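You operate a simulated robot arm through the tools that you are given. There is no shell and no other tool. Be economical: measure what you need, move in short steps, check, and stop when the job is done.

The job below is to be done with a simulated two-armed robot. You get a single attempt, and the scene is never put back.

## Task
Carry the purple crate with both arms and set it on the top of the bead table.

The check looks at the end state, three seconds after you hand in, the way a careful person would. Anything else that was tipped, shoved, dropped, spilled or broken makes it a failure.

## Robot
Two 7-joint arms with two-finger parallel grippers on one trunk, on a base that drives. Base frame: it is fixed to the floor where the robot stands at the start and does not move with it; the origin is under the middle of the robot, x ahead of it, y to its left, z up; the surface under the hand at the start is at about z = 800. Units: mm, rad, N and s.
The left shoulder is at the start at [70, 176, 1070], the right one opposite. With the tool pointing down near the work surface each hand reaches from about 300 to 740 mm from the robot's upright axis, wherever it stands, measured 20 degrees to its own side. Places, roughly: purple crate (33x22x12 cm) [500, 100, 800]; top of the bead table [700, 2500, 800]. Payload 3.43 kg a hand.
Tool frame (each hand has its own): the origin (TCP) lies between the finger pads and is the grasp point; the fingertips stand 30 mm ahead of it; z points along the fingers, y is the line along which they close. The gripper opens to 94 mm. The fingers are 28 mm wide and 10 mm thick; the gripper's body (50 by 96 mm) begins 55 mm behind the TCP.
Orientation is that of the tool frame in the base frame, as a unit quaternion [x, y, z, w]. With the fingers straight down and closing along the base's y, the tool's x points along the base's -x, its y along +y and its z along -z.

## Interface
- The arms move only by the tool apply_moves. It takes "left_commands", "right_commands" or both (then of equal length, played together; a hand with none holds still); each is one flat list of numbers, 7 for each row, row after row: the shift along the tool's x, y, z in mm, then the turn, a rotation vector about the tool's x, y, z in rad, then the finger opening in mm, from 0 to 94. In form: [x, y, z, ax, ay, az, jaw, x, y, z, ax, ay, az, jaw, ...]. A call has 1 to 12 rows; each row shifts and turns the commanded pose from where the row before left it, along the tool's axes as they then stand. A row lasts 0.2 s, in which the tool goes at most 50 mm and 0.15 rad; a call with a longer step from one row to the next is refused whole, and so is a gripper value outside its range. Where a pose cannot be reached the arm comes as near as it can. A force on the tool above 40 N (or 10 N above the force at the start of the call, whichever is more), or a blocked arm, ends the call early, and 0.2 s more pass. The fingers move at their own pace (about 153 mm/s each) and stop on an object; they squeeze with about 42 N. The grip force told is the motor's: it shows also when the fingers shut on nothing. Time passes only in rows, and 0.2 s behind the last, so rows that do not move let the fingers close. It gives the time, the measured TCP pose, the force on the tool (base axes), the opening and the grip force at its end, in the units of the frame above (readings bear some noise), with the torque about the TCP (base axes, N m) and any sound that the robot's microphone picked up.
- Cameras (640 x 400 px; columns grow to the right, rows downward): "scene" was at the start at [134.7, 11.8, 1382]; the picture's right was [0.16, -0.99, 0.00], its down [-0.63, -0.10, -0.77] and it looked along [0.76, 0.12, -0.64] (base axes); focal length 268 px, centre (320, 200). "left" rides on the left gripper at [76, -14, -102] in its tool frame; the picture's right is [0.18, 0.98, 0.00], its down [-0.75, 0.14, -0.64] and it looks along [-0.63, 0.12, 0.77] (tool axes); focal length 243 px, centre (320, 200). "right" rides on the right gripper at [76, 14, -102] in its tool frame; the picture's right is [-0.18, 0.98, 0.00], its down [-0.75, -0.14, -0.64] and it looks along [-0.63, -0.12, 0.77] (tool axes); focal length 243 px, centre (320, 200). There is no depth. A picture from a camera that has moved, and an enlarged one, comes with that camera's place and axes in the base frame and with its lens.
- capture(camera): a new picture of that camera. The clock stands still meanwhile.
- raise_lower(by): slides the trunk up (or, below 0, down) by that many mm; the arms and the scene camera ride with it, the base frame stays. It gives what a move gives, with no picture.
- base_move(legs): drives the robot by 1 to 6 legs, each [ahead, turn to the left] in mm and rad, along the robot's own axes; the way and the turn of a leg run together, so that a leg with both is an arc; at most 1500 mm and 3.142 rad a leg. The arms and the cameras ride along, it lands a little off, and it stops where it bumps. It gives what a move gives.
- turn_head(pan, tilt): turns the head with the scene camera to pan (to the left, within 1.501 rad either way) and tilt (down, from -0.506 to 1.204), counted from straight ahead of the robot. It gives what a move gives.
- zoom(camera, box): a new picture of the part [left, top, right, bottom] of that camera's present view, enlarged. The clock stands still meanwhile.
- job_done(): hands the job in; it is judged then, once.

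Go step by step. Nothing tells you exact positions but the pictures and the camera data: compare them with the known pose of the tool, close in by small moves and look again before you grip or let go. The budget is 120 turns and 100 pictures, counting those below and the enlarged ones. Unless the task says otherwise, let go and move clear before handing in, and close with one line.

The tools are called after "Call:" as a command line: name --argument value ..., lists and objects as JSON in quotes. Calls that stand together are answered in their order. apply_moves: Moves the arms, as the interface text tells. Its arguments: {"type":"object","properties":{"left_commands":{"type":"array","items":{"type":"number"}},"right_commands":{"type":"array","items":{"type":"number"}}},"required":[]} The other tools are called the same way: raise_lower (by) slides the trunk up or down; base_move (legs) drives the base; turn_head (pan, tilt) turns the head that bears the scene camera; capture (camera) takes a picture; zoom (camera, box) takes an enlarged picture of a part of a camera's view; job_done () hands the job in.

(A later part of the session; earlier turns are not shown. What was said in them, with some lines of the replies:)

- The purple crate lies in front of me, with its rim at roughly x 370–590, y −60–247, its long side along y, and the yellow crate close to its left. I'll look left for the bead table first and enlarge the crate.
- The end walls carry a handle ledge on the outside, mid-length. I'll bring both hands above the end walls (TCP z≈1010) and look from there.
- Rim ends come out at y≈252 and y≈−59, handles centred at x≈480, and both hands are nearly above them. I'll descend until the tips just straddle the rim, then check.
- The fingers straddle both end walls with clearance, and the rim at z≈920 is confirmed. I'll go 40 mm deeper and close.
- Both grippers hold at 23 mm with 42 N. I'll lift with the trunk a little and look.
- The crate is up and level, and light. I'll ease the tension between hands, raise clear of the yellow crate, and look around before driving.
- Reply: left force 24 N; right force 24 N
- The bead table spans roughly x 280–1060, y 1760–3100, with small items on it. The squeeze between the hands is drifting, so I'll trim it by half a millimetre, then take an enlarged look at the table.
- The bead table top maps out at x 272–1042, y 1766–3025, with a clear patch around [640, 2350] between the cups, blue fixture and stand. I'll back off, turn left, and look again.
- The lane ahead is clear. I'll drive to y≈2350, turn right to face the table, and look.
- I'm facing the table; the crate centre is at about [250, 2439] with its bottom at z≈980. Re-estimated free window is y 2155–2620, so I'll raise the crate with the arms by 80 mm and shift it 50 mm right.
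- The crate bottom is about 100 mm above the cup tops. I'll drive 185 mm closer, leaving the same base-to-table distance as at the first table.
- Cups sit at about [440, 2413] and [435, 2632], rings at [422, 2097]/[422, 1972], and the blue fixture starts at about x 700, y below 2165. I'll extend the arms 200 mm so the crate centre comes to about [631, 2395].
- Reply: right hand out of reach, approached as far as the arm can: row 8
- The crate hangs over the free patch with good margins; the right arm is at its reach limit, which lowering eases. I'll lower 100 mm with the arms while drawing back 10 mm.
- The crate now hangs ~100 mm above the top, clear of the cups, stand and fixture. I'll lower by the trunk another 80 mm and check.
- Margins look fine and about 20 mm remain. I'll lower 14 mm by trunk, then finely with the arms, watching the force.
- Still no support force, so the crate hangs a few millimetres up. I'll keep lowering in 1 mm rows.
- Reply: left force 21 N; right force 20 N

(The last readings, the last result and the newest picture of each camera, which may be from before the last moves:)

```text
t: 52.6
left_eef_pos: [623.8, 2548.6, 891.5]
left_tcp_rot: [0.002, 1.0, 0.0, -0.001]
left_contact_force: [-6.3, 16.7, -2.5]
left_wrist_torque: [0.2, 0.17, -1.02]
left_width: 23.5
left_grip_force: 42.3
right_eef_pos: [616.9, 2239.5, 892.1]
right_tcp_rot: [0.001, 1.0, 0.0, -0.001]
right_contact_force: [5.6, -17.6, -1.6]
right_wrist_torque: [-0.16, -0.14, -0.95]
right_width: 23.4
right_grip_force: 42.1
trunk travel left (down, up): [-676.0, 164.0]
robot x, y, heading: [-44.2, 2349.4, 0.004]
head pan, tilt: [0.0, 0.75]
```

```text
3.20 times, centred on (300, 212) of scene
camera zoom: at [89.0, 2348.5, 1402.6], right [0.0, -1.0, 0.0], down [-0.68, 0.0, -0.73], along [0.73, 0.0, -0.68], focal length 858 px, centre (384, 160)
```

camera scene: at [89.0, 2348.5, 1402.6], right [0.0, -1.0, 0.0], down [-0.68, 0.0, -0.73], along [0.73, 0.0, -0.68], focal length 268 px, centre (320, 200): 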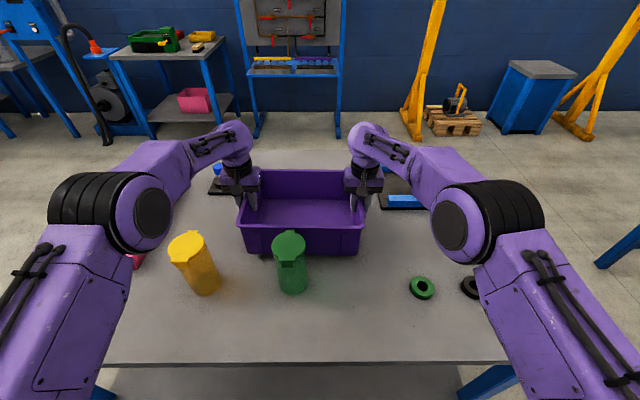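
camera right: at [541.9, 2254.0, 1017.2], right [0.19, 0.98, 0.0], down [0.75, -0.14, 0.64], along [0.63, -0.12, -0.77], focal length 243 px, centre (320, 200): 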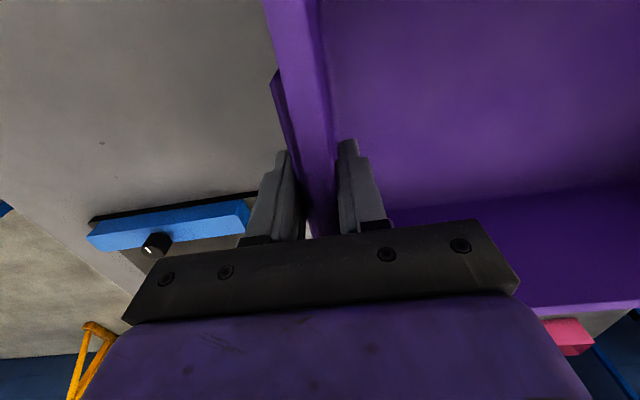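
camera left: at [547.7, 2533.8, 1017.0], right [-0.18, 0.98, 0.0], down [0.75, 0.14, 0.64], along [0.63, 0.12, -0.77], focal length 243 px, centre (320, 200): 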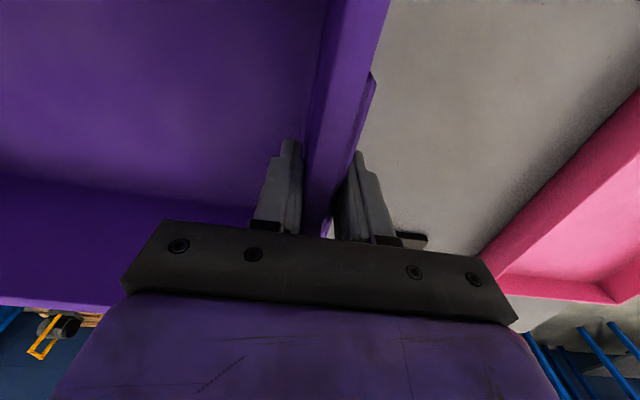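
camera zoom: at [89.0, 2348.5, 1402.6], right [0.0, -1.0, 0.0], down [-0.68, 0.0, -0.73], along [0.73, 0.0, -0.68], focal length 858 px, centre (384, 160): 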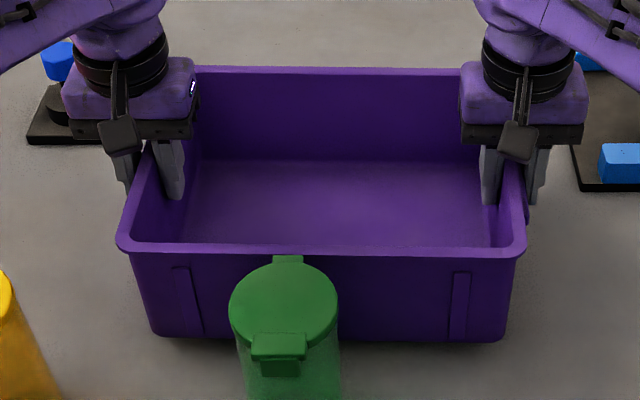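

Torque readings just began to change; the table may be slightly lower than 800. I'll continue down in 1 mm rows.

Call:
apply_moves --left_commands '[0, 0.3, 1, 0, 0, 0, 0, 0, 0, 1, 0, 0, 0, 0, 0, 0, 1, 0, 0, 0, 0, 0, 0, 0, 0, 0, 0, 0]' --right_commands '[0, -0.3, 1, 0, 0, 0, 0, 0, 0, 1, 0, 0, 0, 0, 0, 0, 1, 0, 0, 0, 0, 0, 0, 0, 0, 0, 0, 0]'

```text
t: 53.6
left_eef_pos: [624.9, 2548.8, 887.7]
left_tcp_rot: [0.002, 1.0, 0.0, -0.001]
left_contact_force: [-6.2, 12.2, -3.3]
left_wrist_torque: [0.27, -0.04, -0.94]
left_width: 23.6
left_grip_force: 41.9
right_eef_pos: [617.1, 2239.8, 890.4]
right_tcp_rot: [0.001, 1.0, 0.0, -0.002]
right_contact_force: [6.2, -12.7, -2.2]
right_wrist_torque: [-0.17, 0.0, -0.96]
right_width: 23.3
right_grip_force: 42.5
trunk travel left (down, up): [-676.0, 164.0]
robot x, y, heading: [-44.7, 2349.5, 0.001]
head pan, tilt: [0.0, 0.75]
```

No contact yet; I'll continue.

Call:
apply_moves --left_commands '[0, 0, 1, 0, 0, 0, 0, 0, 0, 1, 0, 0, 0, 0, 0, 0, 1, 0, 0, 0, 0, 0, 0, 1, 0, 0, 0, 0, 0, 0, 0, 0, 0, 0, 0]' --right_commands '[0, 0, 1, 0, 0, 0, 0, 0, 0, 1, 0, 0, 0, 0, 0, 0, 1, 0, 0, 0, 0, 0, 0, 1, 0, 0, 0, 0, 0, 0, 0, 0, 0, 0, 0]'

Call:
zoom --camera "scene" --box '[200, 150, 400, 275]'

```text
t: 54.9
left_eef_pos: [623.5, 2547.9, 883.6]
left_tcp_rot: [0.002, 1.0, 0.0, -0.001]
left_contact_force: [-5.5, 7.3, -1.6]
left_wrist_torque: [0.23, -0.3, -0.96]
left_width: 23.2
left_grip_force: 41.9
right_eef_pos: [616.0, 2239.2, 884.7]
right_tcp_rot: [0.001, 1.0, 0.0, 0.0]
right_contact_force: [6.0, -7.3, -3.5]
right_wrist_torque: [-0.26, 0.3, -0.97]
right_width: 23.4
right_grip_force: 41.9
trunk travel left (down, up): [-676.0, 164.0]
robot x, y, heading: [-43.7, 2348.5, 0.0]
head pan, tilt: [0.0, 0.75]
```

```text
3.20 times, centred on (300, 212) of scene
camera zoom: at [88.9, 2348.5, 1402.6], right [0.0, -1.0, 0.0], down [-0.68, 0.0, -0.73], along [0.73, 0.0, -0.68], focal length 858 px, centre (384, 160)
```

zoom: 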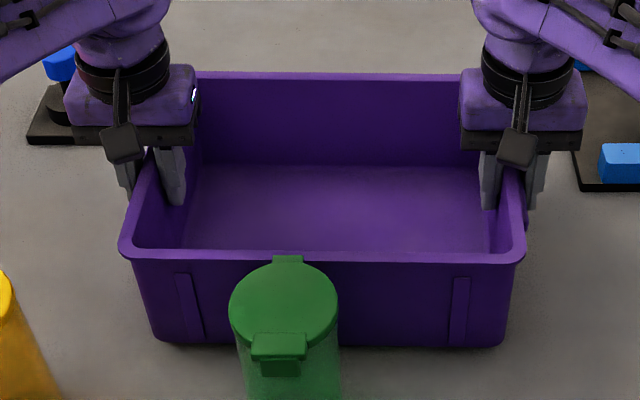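

The crate still moves down with the hands and is free; continuing down.

Call:
apply_moves --left_commands '[0, 0, 1, 0, 0, 0, 0, 0, 0, 1, 0, 0, 0, 0, 0, 0, 1, 0, 0, 0, 0, 0, 0, 1, 0, 0, 0, 0, 0, 0, 0, 0, 0, 0, 0]' --right_commands '[0, 0, 1, 0, 0, 0, 0, 0, 0, 1, 0, 0, 0, 0, 0, 0, 1, 0, 0, 0, 0, 0, 0, 1, 0, 0, 0, 0, 0, 0, 0, 0, 0, 0, 0]'

Call:
zoom --camera "scene" --box '[235, 230, 375, 317]'

```text
t: 56.0
left_eef_pos: [623.9, 2548.2, 879.8]
left_tcp_rot: [0.002, 1.0, 0.0, -0.001]
left_contact_force: [-5.3, 7.0, -2.6]
left_wrist_torque: [0.26, -0.07, -0.93]
left_width: 23.2
left_grip_force: 41.1
right_eef_pos: [618.0, 2240.8, 881.0]
right_tcp_rot: [0.002, 1.0, 0.0, 0.0]
right_contact_force: [7.1, -6.6, -2.5]
right_wrist_torque: [-0.23, 0.08, -0.95]
right_width: 23.4
right_grip_force: 42.4
trunk travel left (down, up): [-676.0, 164.0]
robot x, y, heading: [-46.7, 2348.7, 0.001]
head pan, tilt: [0.0, 0.75]
```

```text
4.57 times, centred on (305, 274) of scene
camera zoom: at [88.9, 2348.5, 1402.6], right [0.0, -1.0, 0.0], down [-0.68, 0.0, -0.73], along [0.73, 0.0, -0.68], focal length 1226 px, centre (389, -136)
```

zoom: 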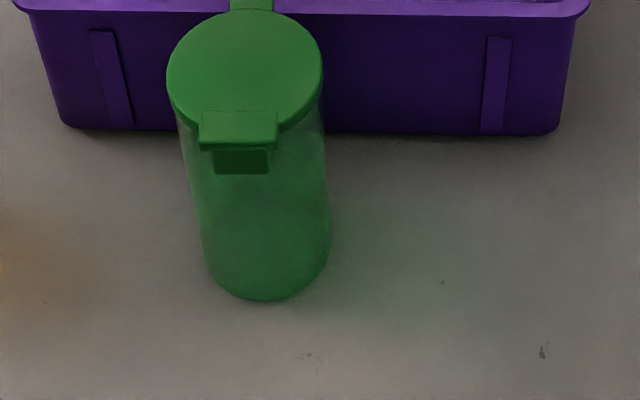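

The contact shadow is narrow now, so touchdown is near. Continuing.

Call:
apply_moves --left_commands '[0, 0, 1, 0, 0, 0, 0, 0, 0, 1, 0, 0, 0, 0, 0, 0, 1, 0, 0, 0, 0, 0, 0, 0, 0, 0, 0, 0]' --right_commands '[0, 0, 1, 0, 0, 0, 0, 0, 0, 1, 0, 0, 0, 0, 0, 0, 1, 0, 0, 0, 0, 0, 0, 0, 0, 0, 0, 0]'

Call:
zoom --camera "scene" --box '[235, 230, 375, 317]'

```text
t: 57.0
left_eef_pos: [624.1, 2548.1, 876.2]
left_tcp_rot: [0.001, 1.0, 0.0, 0.0]
left_contact_force: [-6.2, 4.8, -3.0]
left_wrist_torque: [0.26, 0.07, -0.93]
left_width: 23.5
left_grip_force: 42.1
right_eef_pos: [616.5, 2239.7, 878.8]
right_tcp_rot: [0.0, 1.0, 0.0, 0.0]
right_contact_force: [6.5, -4.5, -3.4]
right_wrist_torque: [-0.27, -0.14, -0.97]
right_width: 23.4
right_grip_force: 41.7
trunk travel left (down, up): [-676.0, 164.0]
robot x, y, heading: [-46.2, 2349.3, -0.007]
head pan, tilt: [0.0, 0.75]
```

```text
4.57 times, centred on (305, 274) of scene
camera zoom: at [88.9, 2348.5, 1402.6], right [0.0, -1.0, 0.0], down [-0.68, 0.0, -0.73], along [0.73, 0.0, -0.68], focal length 1226 px, centre (389, -136)
```

zoom: 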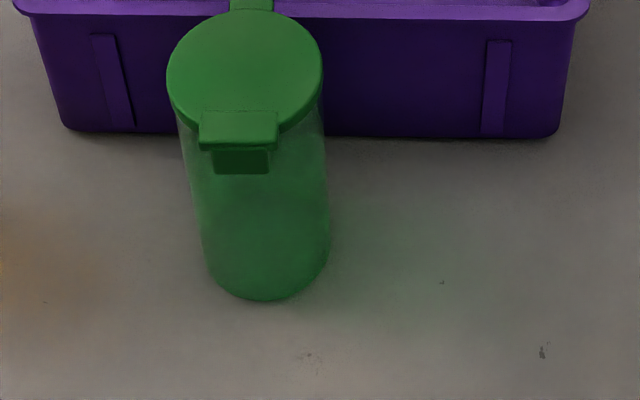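

Shadow gap is thinner still, and weight is still on the hands. Another 3 mm.

Call:
apply_moves --left_commands '[0, 0, 1, 0, 0, 0, 0, 0, 0, 1, 0, 0, 0, 0, 0, 0, 1, 0, 0, 0, 0, 0, 0, 0, 0, 0, 0, 0]' --right_commands '[0, 0, 1, 0, 0, 0, 0, 0, 0, 1, 0, 0, 0, 0, 0, 0, 1, 0, 0, 0, 0, 0, 0, 0, 0, 0, 0, 0]'

Call:
zoom --camera "scene" --box '[235, 230, 375, 317]'

```text
t: 58.0
left_eef_pos: [623.1, 2549.0, 875.0]
left_tcp_rot: [0.002, 1.0, -0.001, -0.001]
left_contact_force: [-4.4, 2.8, 1.1]
left_wrist_torque: [0.28, -0.13, -1.01]
left_width: 23.4
left_grip_force: 41.9
right_eef_pos: [616.2, 2240.2, 877.0]
right_tcp_rot: [0.001, 1.0, 0.001, 0.0]
right_contact_force: [6.3, -2.7, -1.5]
right_wrist_torque: [-0.4, -0.56, -0.97]
right_width: 23.2
right_grip_force: 42.3
trunk travel left (down, up): [-676.0, 164.0]
robot x, y, heading: [-42.1, 2345.7, -0.004]
head pan, tilt: [0.0, 0.75]
```

```text
4.57 times, centred on (305, 274) of scene
camera zoom: at [88.3, 2348.3, 1402.7], right [0.0, -1.0, 0.0], down [-0.68, 0.0, -0.73], along [0.73, 0.0, -0.68], focal length 1226 px, centre (389, -136)
```

zoom: 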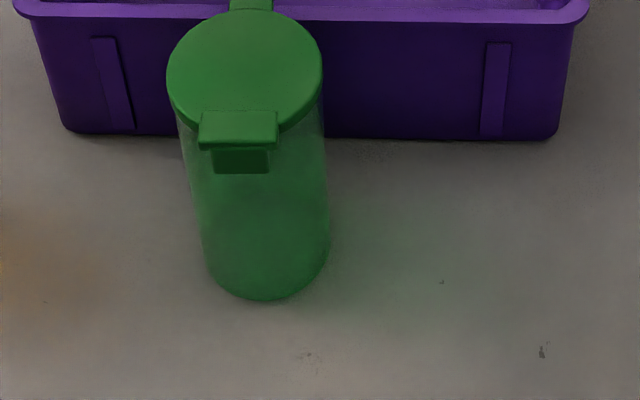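

Left end has touched (force turned upward); the right end is ~1–2 mm high. I'll lower the right hand a bit more.

Call:
apply_moves --left_commands '[0, 0, 0.3, 0, 0, 0, 0, 0, 0, 0, 0, 0, 0, 0, 0, 0, 0, 0, 0, 0, 0, 0, 0, 0, 0, 0, 0, 0]' --right_commands '[0, 0, 0.8, 0, 0, 0, 0, 0, 0, 0.7, 0, 0, 0, 0, 0, 0, 0.5, 0, 0, 0, 0, 0, 0, 0, 0, 0, 0, 0]'

```text
t: 59.0
left_eef_pos: [622.0, 2548.4, 875.1]
left_tcp_rot: [0.002, 1.0, 0.0, 0.0]
left_contact_force: [-3.2, -1.5, -1.7]
left_wrist_torque: [0.28, -0.7, -0.71]
left_width: 23.4
left_grip_force: 41.7
right_eef_pos: [615.2, 2240.1, 875.8]
right_tcp_rot: [0.001, 1.0, 0.0, 0.001]
right_contact_force: [9.7, 0.8, 14.8]
right_wrist_torque: [-0.24, 1.03, -0.86]
right_width: 23.0
right_grip_force: 41.9
trunk travel left (down, up): [-676.0, 164.0]
robot x, y, heading: [-44.7, 2351.9, 0.002]
head pan, tilt: [0.0, 0.75]
```

Both ends are down now (right presses with 15 N). I'll back the right off slightly and open both grippers.

Call:
apply_moves --left_commands '[0, 0, 0.3, 0, 0, 0, 0, 0, 0, 0, 0, 0, 0, 0, 0, 0, 0, 0, 0, 0, 30, 0, 0, 0, 0, 0, 0, 45, 0, 0, 0, 0, 0, 0, 60, 0, 0, 0, 0, 0, 0, 60]' --right_commands '[0, 0, -0.6, 0, 0, 0, 0, 0, 0, 0, 0, 0, 0, 0, 0, 0, 0, 0, 0, 0, 30, 0, 0, 0, 0, 0, 0, 45, 0, 0, 0, 0, 0, 0, 60, 0, 0, 0, 0, 0, 0, 60]'

Call:
capture --camera "left"

Call:
capture --camera "right"

Call:
capture --camera "scene"

```text
t: 60.5
left_eef_pos: [622.2, 2549.5, 874.4]
left_tcp_rot: [0.002, 1.0, -0.001, -0.001]
left_contact_force: [-0.3, 0.5, -1.7]
left_wrist_torque: [-0.02, -0.03, -0.01]
left_width: 60.0
left_grip_force: 0.0
right_eef_pos: [615.7, 2240.5, 873.9]
right_tcp_rot: [0.001, 1.0, 0.0, 0.0]
right_contact_force: [1.4, -0.4, -0.2]
right_wrist_torque: [0.0, -0.01, 0.0]
right_width: 60.2
right_grip_force: 0.1
trunk travel left (down, up): [-676.0, 164.0]
robot x, y, heading: [-43.9, 2349.0, 0.001]
head pan, tilt: [0.0, 0.75]
```

```text
61 pictures are left
camera left: at [547.1, 2534.0, 976.8], right [-0.18, 0.98, 0.0], down [0.75, 0.14, 0.64], along [0.63, 0.12, -0.77], focal length 243 px, centre (320, 200)
```

left: 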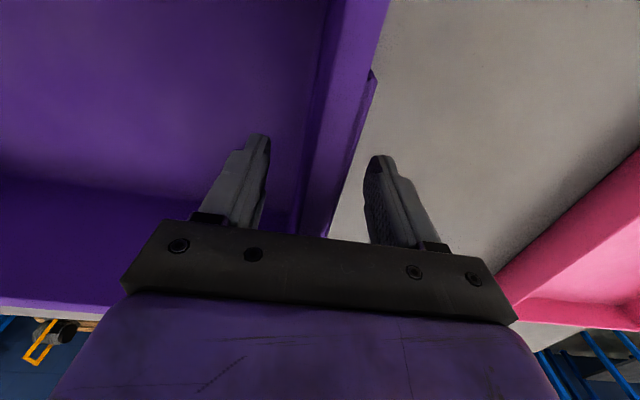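

```text
60 pictures are left
camera right: at [541.4, 2253.9, 976.2], right [0.19, 0.98, 0.0], down [0.75, -0.14, 0.64], along [0.63, -0.12, -0.77], focal length 243 px, centre (320, 200)
```

right: 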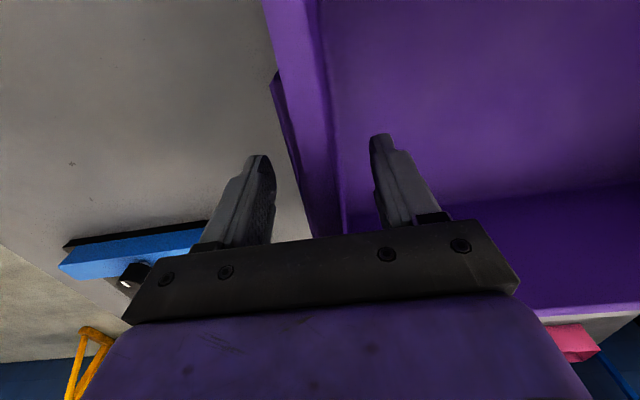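

```text
59 pictures are left
camera scene: at [87.8, 2348.4, 1402.7], right [0.0, -1.0, 0.0], down [-0.68, 0.0, -0.73], along [0.73, 0.0, -0.68], focal length 268 px, centre (320, 200)
```

scene: 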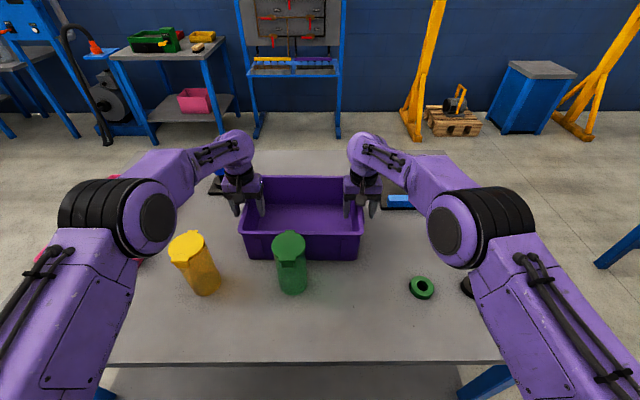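

The crate stands free on the table and the fingers are clear on both sides. I'll raise with the trunk straight up, well above everything.

Call:
raise_lower --by 160

Call:
apply_moves --left_commands '[0, 0, -30, 0, 0, 0, 60, 0, 0, -30, 0, 0, 0, 60]' --right_commands '[0, 0, -30, 0, 0, 0, 60, 0, 0, -30, 0, 0, 0, 60]'

Call:
capture --camera "scene"

```text
t: 62.3
left_eef_pos: [624.4, 2549.1, 1034.0]
left_tcp_rot: [0.002, 1.0, 0.001, 0.0]
left_contact_force: [0.3, -0.6, -0.1]
left_wrist_torque: [0.0, 0.02, 0.01]
left_width: 59.9
left_grip_force: 0.1
right_eef_pos: [616.6, 2239.8, 1035.2]
right_tcp_rot: [0.001, 1.0, 0.0, 0.0]
right_contact_force: [-0.5, -0.9, -0.5]
right_wrist_torque: [-0.01, 0.01, 0.0]
right_width: 59.9
right_grip_force: 0.0
trunk travel left (down, up): [-836.0, 4.0]
robot x, y, heading: [-43.6, 2348.4, 0.006]
head pan, tilt: [0.0, 0.75]
```

```text
t: 62.9
left_eef_pos: [622.4, 2547.7, 1095.5]
left_tcp_rot: [0.0, 1.0, 0.0, 0.0]
left_contact_force: [-2.3, -0.1, -0.4]
left_wrist_torque: [0.0, -0.02, 0.01]
left_width: 59.9
left_grip_force: 0.1
right_eef_pos: [614.7, 2240.7, 1095.2]
right_tcp_rot: [0.0, 1.0, -0.001, 0.0]
right_contact_force: [-0.6, 0.2, 1.2]
right_wrist_torque: [0.0, -0.01, -0.01]
right_width: 60.1
right_grip_force: 0.1
trunk travel left (down, up): [-836.0, 4.0]
robot x, y, heading: [-44.2, 2348.4, 0.0]
head pan, tilt: [0.0, 0.75]
```

```text
58 pictures are left
camera scene: at [86.0, 2348.3, 1562.8], right [0.0, -1.0, 0.0], down [-0.68, 0.0, -0.73], along [0.73, 0.0, -0.68], focal length 268 px, centre (320, 200)
```

scene: 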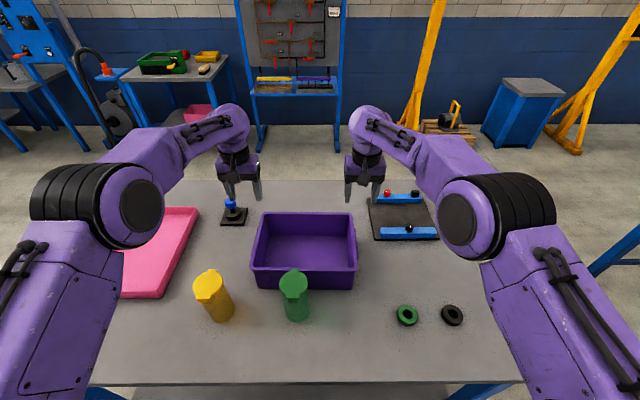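

The purple crate stands flat on the bead table with everything else where it was, and both hands are open and well above it. I'm handing in now.

Call:
job_done

```text
The job is handed in.
```

I carried the purple crate over with both arms and set it on top of the bead table, hands released and clear. The last picture shows nothing else on the table moved or knocked over.
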